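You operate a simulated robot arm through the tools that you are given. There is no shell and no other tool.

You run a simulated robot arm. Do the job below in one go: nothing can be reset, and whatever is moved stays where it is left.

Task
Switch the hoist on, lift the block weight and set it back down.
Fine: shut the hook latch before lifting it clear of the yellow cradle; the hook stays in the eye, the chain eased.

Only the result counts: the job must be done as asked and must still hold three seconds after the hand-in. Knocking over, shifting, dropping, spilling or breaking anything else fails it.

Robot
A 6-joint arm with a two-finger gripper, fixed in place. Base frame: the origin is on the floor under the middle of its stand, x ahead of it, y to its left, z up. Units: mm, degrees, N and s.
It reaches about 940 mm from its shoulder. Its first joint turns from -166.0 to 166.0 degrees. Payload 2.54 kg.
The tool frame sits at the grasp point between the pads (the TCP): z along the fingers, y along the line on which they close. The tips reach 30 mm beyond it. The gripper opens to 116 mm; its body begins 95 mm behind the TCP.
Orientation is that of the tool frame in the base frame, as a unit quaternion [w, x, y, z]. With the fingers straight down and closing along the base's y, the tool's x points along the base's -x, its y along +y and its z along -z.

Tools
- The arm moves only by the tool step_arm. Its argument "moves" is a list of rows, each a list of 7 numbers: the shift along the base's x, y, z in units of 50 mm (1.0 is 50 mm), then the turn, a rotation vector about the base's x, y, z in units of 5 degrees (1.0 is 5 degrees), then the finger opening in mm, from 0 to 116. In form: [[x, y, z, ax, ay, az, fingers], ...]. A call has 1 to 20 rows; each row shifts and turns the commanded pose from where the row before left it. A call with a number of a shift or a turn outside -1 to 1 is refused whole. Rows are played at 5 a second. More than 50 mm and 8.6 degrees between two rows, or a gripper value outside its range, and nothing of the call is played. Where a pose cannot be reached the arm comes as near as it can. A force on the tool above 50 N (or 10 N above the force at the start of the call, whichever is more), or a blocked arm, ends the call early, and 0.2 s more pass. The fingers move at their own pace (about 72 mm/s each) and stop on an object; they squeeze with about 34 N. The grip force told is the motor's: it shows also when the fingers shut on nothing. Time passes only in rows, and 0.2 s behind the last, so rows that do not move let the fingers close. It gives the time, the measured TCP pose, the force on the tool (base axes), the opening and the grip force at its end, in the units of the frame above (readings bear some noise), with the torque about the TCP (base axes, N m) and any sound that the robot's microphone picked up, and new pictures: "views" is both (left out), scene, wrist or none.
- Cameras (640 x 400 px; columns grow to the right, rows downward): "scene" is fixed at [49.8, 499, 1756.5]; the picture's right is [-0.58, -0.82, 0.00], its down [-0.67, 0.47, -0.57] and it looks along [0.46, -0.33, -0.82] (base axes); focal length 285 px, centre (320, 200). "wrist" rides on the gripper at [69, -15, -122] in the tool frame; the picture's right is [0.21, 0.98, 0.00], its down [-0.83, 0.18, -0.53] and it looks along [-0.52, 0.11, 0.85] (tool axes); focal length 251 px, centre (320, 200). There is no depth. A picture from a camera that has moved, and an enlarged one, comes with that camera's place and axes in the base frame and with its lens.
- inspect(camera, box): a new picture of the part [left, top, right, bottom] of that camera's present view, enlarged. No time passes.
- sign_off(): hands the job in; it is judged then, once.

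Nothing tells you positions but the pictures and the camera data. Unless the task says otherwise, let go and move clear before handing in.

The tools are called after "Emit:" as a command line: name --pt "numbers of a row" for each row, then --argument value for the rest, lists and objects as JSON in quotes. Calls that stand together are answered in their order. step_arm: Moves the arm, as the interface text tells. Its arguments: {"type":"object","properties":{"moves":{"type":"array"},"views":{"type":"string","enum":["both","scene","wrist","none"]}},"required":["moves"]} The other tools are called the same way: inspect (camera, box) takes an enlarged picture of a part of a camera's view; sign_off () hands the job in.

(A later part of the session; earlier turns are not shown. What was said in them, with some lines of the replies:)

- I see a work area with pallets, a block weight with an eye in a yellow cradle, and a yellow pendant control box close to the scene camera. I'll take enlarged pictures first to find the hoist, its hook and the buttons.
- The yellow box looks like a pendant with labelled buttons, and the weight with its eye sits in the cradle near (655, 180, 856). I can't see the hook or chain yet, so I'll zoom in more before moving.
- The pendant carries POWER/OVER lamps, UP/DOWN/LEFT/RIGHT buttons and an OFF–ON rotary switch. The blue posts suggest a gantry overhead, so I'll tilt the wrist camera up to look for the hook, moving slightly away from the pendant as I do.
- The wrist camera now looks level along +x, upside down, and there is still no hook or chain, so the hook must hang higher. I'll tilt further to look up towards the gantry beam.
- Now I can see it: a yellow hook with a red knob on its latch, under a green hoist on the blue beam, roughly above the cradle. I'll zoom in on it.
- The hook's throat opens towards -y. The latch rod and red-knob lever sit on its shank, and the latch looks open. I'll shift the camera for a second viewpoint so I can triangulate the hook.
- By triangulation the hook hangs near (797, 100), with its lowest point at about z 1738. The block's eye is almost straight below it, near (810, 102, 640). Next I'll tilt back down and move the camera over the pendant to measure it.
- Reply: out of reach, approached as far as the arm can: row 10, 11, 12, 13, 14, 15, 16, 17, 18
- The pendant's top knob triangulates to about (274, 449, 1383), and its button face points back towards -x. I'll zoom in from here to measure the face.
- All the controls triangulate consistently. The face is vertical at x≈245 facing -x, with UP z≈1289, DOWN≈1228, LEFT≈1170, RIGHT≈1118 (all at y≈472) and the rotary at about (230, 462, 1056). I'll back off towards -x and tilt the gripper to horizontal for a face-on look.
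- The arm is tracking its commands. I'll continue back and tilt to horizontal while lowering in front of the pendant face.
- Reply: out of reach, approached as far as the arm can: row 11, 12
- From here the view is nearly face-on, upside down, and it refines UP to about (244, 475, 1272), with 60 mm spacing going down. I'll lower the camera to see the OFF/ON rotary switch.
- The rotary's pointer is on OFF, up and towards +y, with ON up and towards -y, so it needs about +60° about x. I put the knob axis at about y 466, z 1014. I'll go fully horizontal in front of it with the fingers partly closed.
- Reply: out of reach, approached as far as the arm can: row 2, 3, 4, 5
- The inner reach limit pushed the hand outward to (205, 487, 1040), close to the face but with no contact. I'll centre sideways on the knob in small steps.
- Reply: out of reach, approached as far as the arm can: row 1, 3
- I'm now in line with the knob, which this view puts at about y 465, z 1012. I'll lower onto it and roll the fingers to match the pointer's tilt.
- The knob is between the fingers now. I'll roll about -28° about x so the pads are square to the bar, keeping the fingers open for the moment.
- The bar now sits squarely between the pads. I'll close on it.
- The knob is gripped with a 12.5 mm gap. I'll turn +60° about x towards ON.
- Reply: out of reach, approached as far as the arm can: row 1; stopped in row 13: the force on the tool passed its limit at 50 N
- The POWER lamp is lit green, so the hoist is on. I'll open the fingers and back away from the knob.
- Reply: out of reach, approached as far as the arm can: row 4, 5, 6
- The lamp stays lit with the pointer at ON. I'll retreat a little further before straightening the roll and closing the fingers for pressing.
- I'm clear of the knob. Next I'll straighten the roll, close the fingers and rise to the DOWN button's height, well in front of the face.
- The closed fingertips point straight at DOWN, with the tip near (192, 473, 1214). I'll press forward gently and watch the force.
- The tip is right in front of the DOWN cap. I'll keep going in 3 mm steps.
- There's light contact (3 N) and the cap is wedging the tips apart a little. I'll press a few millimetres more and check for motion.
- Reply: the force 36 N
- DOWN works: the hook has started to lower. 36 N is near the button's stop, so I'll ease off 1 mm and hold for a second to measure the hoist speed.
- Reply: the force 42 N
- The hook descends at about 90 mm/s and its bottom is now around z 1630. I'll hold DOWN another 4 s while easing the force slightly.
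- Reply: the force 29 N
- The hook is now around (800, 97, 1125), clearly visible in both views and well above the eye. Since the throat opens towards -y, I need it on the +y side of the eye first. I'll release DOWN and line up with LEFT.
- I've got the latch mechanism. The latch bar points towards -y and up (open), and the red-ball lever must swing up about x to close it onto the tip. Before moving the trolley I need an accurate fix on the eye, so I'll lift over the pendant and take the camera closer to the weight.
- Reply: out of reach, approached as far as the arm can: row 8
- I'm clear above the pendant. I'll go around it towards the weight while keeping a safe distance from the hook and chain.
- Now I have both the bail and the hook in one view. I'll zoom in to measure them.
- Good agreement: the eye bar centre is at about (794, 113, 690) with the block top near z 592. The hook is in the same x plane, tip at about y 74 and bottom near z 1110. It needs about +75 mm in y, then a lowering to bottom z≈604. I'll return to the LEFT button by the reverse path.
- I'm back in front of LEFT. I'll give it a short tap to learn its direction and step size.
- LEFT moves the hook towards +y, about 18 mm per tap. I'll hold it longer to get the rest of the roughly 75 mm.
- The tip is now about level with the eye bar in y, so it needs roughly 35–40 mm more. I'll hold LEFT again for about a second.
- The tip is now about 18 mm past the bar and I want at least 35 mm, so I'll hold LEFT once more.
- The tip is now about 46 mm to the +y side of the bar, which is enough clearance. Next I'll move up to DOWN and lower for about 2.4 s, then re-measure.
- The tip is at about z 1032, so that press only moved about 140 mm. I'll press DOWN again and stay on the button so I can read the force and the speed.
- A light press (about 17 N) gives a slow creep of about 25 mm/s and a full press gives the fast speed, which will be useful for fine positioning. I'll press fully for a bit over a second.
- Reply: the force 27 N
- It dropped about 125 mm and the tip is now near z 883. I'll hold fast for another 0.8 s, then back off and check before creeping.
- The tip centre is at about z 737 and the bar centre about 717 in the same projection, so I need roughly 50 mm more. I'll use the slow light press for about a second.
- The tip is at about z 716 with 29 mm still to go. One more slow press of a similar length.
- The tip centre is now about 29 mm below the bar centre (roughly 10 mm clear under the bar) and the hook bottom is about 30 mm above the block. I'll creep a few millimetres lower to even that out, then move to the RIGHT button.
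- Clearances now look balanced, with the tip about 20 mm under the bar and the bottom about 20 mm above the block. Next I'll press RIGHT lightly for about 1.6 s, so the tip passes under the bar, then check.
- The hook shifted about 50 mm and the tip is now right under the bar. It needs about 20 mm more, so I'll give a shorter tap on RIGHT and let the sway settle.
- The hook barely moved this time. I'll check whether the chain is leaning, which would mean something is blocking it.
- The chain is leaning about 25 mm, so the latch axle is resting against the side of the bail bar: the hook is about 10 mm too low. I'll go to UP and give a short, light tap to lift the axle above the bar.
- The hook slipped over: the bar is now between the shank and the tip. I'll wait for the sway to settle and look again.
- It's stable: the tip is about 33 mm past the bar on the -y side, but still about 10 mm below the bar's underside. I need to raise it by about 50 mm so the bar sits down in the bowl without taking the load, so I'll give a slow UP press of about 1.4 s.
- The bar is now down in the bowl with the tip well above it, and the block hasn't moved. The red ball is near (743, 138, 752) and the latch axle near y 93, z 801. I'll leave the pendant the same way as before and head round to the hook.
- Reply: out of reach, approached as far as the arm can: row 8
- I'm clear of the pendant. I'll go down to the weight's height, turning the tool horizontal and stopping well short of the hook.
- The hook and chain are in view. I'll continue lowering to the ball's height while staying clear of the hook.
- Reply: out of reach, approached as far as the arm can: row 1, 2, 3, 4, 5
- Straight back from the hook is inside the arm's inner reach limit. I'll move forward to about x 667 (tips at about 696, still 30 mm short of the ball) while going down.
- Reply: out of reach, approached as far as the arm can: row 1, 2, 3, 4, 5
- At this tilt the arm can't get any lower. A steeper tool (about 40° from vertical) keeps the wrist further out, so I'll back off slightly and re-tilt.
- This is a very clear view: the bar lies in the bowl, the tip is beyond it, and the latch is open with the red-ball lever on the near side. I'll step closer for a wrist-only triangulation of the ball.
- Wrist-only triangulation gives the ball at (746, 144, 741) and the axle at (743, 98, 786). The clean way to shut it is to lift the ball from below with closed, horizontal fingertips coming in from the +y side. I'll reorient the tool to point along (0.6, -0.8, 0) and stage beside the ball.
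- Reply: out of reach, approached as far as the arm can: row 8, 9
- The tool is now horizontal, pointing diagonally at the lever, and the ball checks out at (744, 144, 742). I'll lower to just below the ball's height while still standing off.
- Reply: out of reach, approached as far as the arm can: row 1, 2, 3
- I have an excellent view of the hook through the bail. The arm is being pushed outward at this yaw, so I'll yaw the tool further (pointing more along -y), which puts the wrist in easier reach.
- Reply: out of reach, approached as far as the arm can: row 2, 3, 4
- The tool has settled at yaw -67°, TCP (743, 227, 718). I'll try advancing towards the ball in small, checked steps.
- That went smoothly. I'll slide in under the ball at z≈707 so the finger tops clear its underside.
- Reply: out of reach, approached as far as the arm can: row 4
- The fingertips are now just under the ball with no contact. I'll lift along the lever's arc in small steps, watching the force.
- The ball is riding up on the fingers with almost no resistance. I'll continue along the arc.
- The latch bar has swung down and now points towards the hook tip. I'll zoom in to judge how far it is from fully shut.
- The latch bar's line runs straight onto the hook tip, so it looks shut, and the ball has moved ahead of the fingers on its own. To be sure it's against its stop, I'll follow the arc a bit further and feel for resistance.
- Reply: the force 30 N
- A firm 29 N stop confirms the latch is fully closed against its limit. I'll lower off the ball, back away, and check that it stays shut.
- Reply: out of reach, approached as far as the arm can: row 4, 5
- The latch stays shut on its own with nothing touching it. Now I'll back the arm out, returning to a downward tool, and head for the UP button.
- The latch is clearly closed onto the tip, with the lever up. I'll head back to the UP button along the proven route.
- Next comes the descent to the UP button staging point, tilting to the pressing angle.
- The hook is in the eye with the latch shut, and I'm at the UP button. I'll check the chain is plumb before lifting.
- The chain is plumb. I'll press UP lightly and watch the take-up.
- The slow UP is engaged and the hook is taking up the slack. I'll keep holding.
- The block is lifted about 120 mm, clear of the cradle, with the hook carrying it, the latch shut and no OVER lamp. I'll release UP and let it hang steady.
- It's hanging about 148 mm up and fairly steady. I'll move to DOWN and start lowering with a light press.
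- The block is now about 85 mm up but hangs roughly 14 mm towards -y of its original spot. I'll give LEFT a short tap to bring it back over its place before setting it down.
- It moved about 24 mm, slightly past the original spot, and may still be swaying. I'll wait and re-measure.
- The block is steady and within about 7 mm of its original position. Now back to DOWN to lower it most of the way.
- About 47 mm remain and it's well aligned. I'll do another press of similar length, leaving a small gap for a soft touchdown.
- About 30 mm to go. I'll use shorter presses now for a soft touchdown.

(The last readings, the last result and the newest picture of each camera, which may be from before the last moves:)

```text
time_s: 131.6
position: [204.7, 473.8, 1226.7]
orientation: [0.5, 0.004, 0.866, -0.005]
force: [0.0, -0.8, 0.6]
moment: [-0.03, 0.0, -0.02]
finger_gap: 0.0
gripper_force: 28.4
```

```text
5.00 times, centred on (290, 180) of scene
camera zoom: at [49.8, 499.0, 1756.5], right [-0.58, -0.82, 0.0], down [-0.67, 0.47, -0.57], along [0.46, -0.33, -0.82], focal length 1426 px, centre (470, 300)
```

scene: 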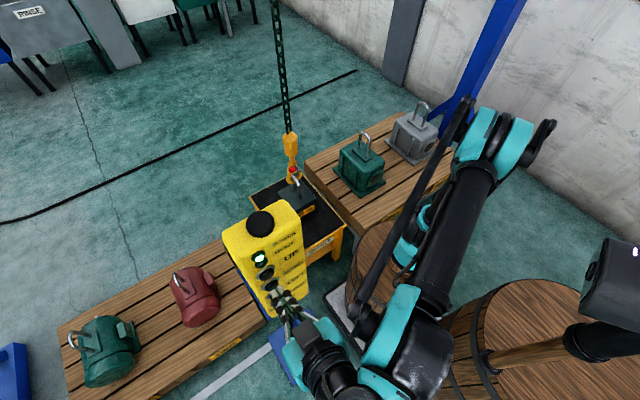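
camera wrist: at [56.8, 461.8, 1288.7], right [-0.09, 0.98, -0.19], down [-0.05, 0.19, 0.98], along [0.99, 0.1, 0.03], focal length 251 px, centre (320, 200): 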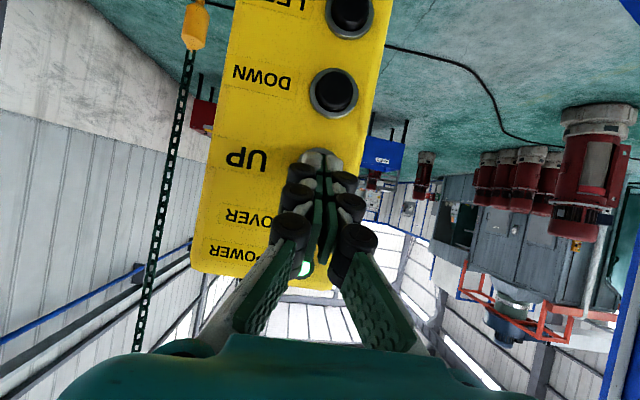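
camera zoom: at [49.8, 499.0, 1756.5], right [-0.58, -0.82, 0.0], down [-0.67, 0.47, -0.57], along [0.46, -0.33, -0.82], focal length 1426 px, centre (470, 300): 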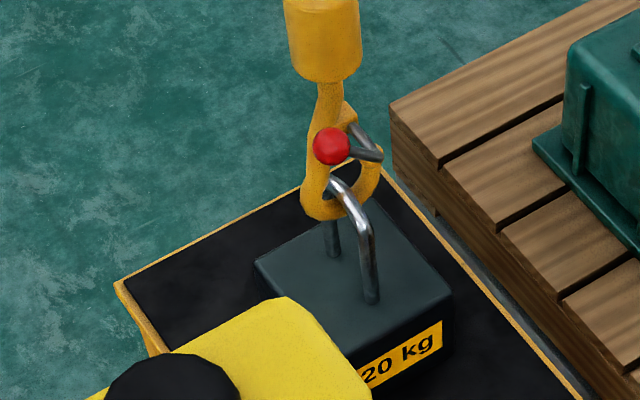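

It's within about 7 mm of the tray and right over its original place. One more short press should touch it down and start to slacken the chain.

Emit:
step_arm --pt "0.15 0 0 0 0 0 0" --pt "0.15 0 0 0 0 0 0" --pt "0 0 0 0 0 0 0" --pt "0 0 0 0 0 0 0" --pt "0 0 0 0 0 0 0" --pt "0 0 0 0 0 0 0" --pt "-0.3 0 0 0 0 0 0" --pt "0 0 0 0 0 0 0" --pt "0 0 0 0 0 0 0" --pt "0 0 0 0 0 0 0" --views "scene"

Emit:
inspect --camera "scene" --box '[250, 140, 330, 220]'

```text
time_s: 133.8
position: [203.9, 473.3, 1228.7]
orientation: [0.501, 0.004, 0.865, -0.006]
force: [0.6, 1.2, -0.2]
moment: [0.01, 0.02, 0.01]
finger_gap: 0.2
gripper_force: 28.8
```

scene: 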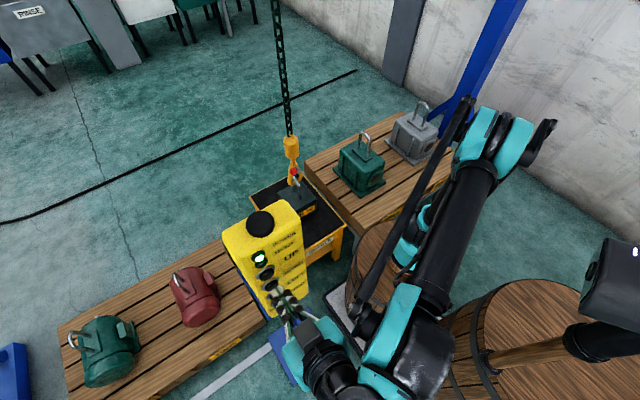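

```text
5.00 times, centred on (290, 180) of scene
camera zoom: at [49.8, 499.0, 1756.5], right [-0.58, -0.82, 0.0], down [-0.67, 0.47, -0.57], along [0.46, -0.33, -0.82], focal length 1426 px, centre (470, 300)
```

zoom: 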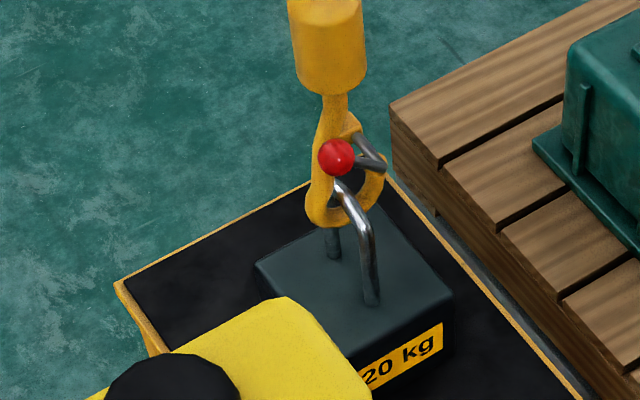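

The block has touched down and the bowl has dropped below the bar, so the load is off the chain. I'll give one more short tap so it's clearly slack, still well inside the hook.

Emit:
step_arm --pt "0.15 0 0 0 0 0 0" --pt "0.16 0 0 0 0 0 0" --pt "0 0 0 0 0 0 0" --pt "0 0 0 0 0 0 0" --pt "0 0 0 0 0 0 0" --pt "-0.3 0 0 0 0 0 0" --pt "-0.1 0 0 0 0 0 0" --pt "0 0 0 0 0 0 0" --pt "0 0 0 0 0 0 0" --pt "0 0 0 0 0 0 0" --views "scene"

Emit:
inspect --camera "scene" --box '[250, 140, 330, 220]'

Emit:
inspect --camera "scene" --box '[240, 0, 340, 170]'

```text
time_s: 136.0
position: [201.3, 474.0, 1229.5]
orientation: [0.502, 0.004, 0.865, -0.006]
force: [0.0, 0.0, 0.0]
moment: [0.01, 0.0, -0.01]
finger_gap: 0.0
gripper_force: 28.7
```

scene: 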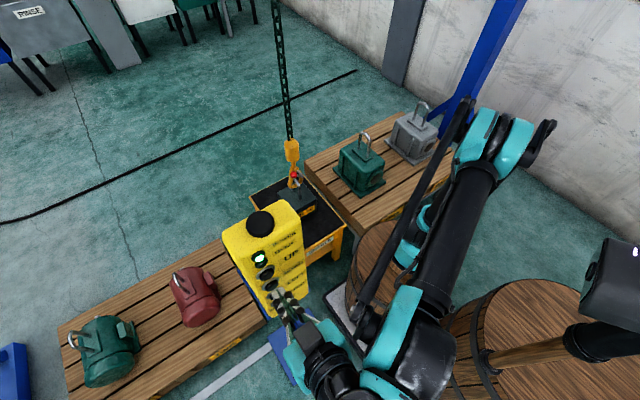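

```text
5.00 times, centred on (290, 180) of scene
camera zoom: at [49.8, 499.0, 1756.5], right [-0.58, -0.82, 0.0], down [-0.67, 0.47, -0.57], along [0.46, -0.33, -0.82], focal length 1426 px, centre (470, 300)
```

zoom: 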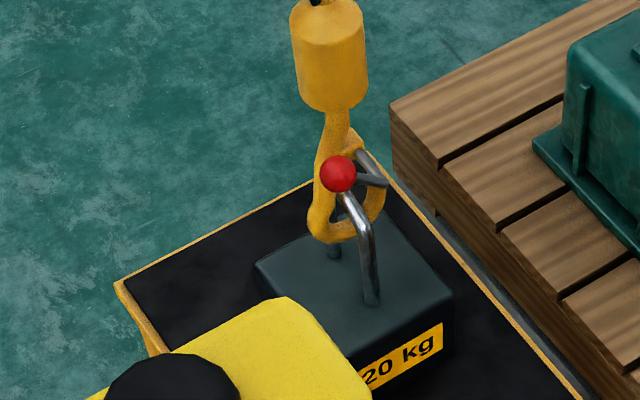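

```text
2.35 times, centred on (290, 85) of scene
camera zoom: at [49.8, 499.0, 1756.5], right [-0.58, -0.82, 0.0], down [-0.67, 0.47, -0.57], along [0.46, -0.33, -0.82], focal length 671 px, centre (391, 471)
```

zoom: 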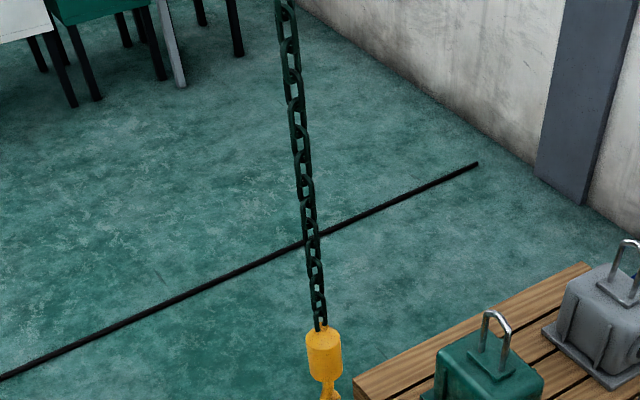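

The chain now has about 32 mm of slack with the block firmly in the cradle. I'd like the bar to sit a bit deeper in the hook, so I'll give one tiny UP tap, leaving about 20 mm of slack.

Emit:
step_arm --pt "0 0 0.6 0 0 0 0" --pt "0 0 0.59 0 0 0 0" --pt "0.2 0 0 0 0 0 0" --pt "0.2 0 0 0 0 0 0" --pt "0 0 0 0 0 0 0" --pt "-0.4 0 0 0 0 0 0" --pt "-0.1 0 0 0 0 0 0" --pt "0 0 0 0 0 0 0" --pt "0 0 0 0 0 0 0" --pt "0 0 0 0 0 0 0" --views "scene"

Emit:
inspect --camera "scene" --box '[250, 140, 330, 220]'

```text
time_s: 138.2
position: [195.6, 475.1, 1287.7]
orientation: [0.5, 0.003, 0.866, -0.005]
force: [0.0, -0.1, -0.8]
moment: [-0.04, 0.03, 0.0]
finger_gap: 0.1
gripper_force: 29.3
```

scene: 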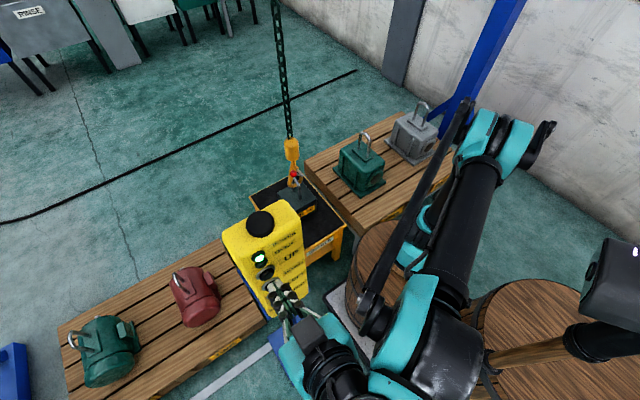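

```text
5.00 times, centred on (290, 180) of scene
camera zoom: at [49.8, 499.0, 1756.5], right [-0.58, -0.82, 0.0], down [-0.67, 0.47, -0.57], along [0.46, -0.33, -0.82], focal length 1426 px, centre (470, 300)
```

zoom: 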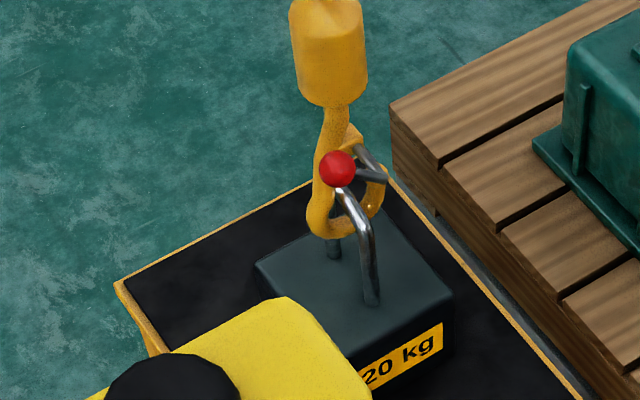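

The slack is about 24 mm, with the block in the cradle and POWER lit. I'll move the arm clear of the pendant and take a final look at the hook and latch from the safe viewing spot.

Emit:
step_arm --pt "-0.3 0 0.2 0 1 0 0" --pt "-0.2 0 0.4 0 1 0 0" --pt "-0.1 0 0.4 0 1 0 0" --pt "-0.1 0 0.4 0 1 0 0" --pt "-0.1 0 0.4 0 1 0 0" --pt "-0.1 0 0.4 0 1 0 0" --pt "-0.1 0 0.4 0 1 0 0" --pt "0 0 0.3 0 1 0 0" --pt "0.3 -0.85 0 0 0 0 0" --pt "0.3 -0.85 0 0 0 0 0" --pt "0.3 -0.85 0 0 0 0 0" --pt "0.75 -0.5 -0.3 0 0 0 0" --pt "0.75 -0.5 -0.3 0 0 0 60" --pt "0.75 -0.5 -0.3 0 0 0 100" --pt "0.75 -0.4 -0.4 0 0 0 116" --pt "0.3 0 -0.8 0 0 0 116" --pt "0.3 0 -0.8 0 0 0 116" --pt "0 0 0 0 0 0 116" --views "both"

Emit:
inspect --camera "wrist" --box '[200, 60, 340, 200]'

Emit:
inspect --camera "scene" --box '[250, 140, 330, 220]'

```text
time_s: 142.0
position: [369.0, 248.9, 1283.0]
orientation: [0.173, 0.002, 0.985, -0.007]
force: [0.7, 0.3, 0.2]
moment: [0.0, -0.02, 0.01]
finger_gap: 115.8
gripper_force: 0.1
out of reach, approached as far as the arm can: row 8
camera wrist: at [260.1, 236.0, 1372.3], right [-0.2, 0.98, -0.09], down [0.59, 0.19, 0.78], along [0.78, 0.1, -0.62], focal length 251 px, centre (320, 200)
```

scene: 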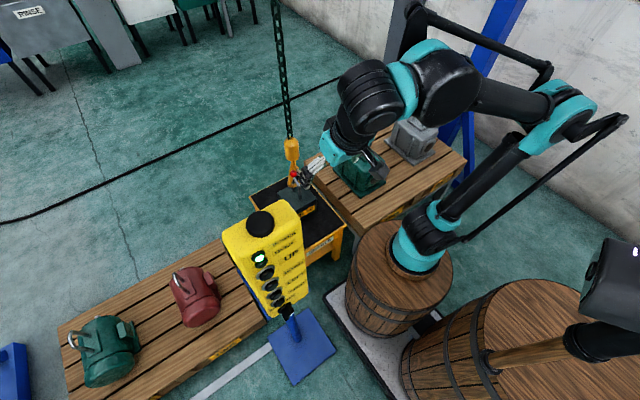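
wrist: 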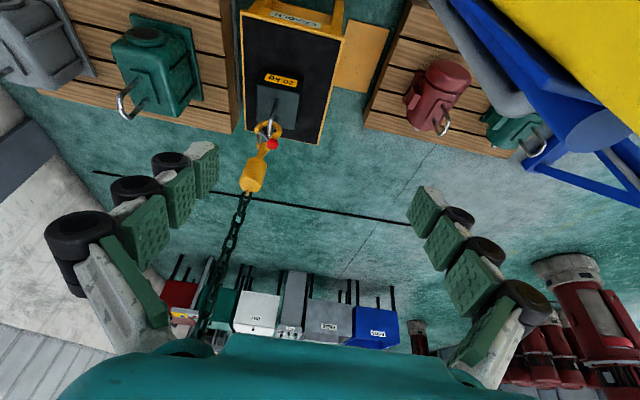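

```text
2.86 times, centred on (270, 130) of wrist
camera zoom: at [260.1, 236.0, 1372.3], right [-0.2, 0.98, -0.09], down [0.59, 0.19, 0.78], along [0.78, 0.1, -0.62], focal length 718 px, centre (463, 400)
```

zoom: 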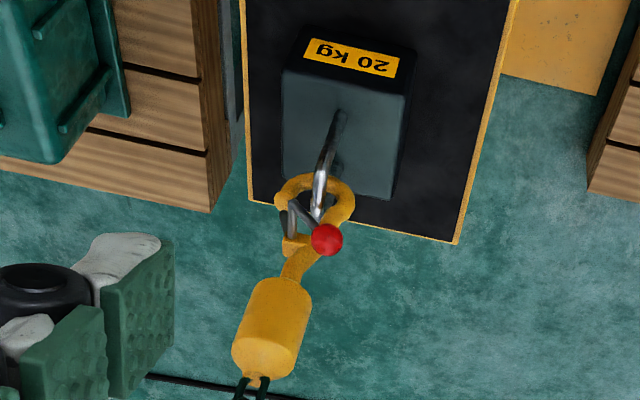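

```text
5.00 times, centred on (290, 180) of scene
camera zoom: at [49.8, 499.0, 1756.5], right [-0.58, -0.82, 0.0], down [-0.67, 0.47, -0.57], along [0.46, -0.33, -0.82], focal length 1426 px, centre (470, 300)
```

zoom: 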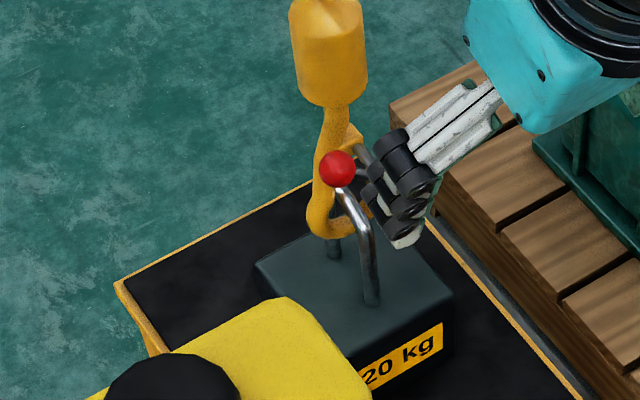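

The block is back in the cradle on its original spot. The hook is in the eye with the latch shut, the chain is eased, the POWER lamp is lit and the arm is clear of everything, so I'm handing in.

Emit:
sign_off

```text
The job is handed in.
```

The hoist is switched on, and the block weight was lifted and set back down in the yellow cradle, close to where it started. I've handed the job in and haven't seen a result.

- **Latch:** I closed it before lifting, pressing it against its stop, and it stayed shut afterwards.
- **Lift:** The block went up about 150 mm, well clear of the cradle, and the OVER lamp stayed dark when I checked during the lift. It hung slightly off to one side, so I tapped LEFT to bring it back over its place before lowering.
- **Final state:** The hook is still in the eye, with about 24 mm of slack, so the block's weight is off the chain. The chain still carries the hook itself.
- **Arm:** It is clear of the pendant and the hook, with the gripper empty and open. Nothing else looked moved in the final pictures.

The measurements above are estimates from the camera pictures.
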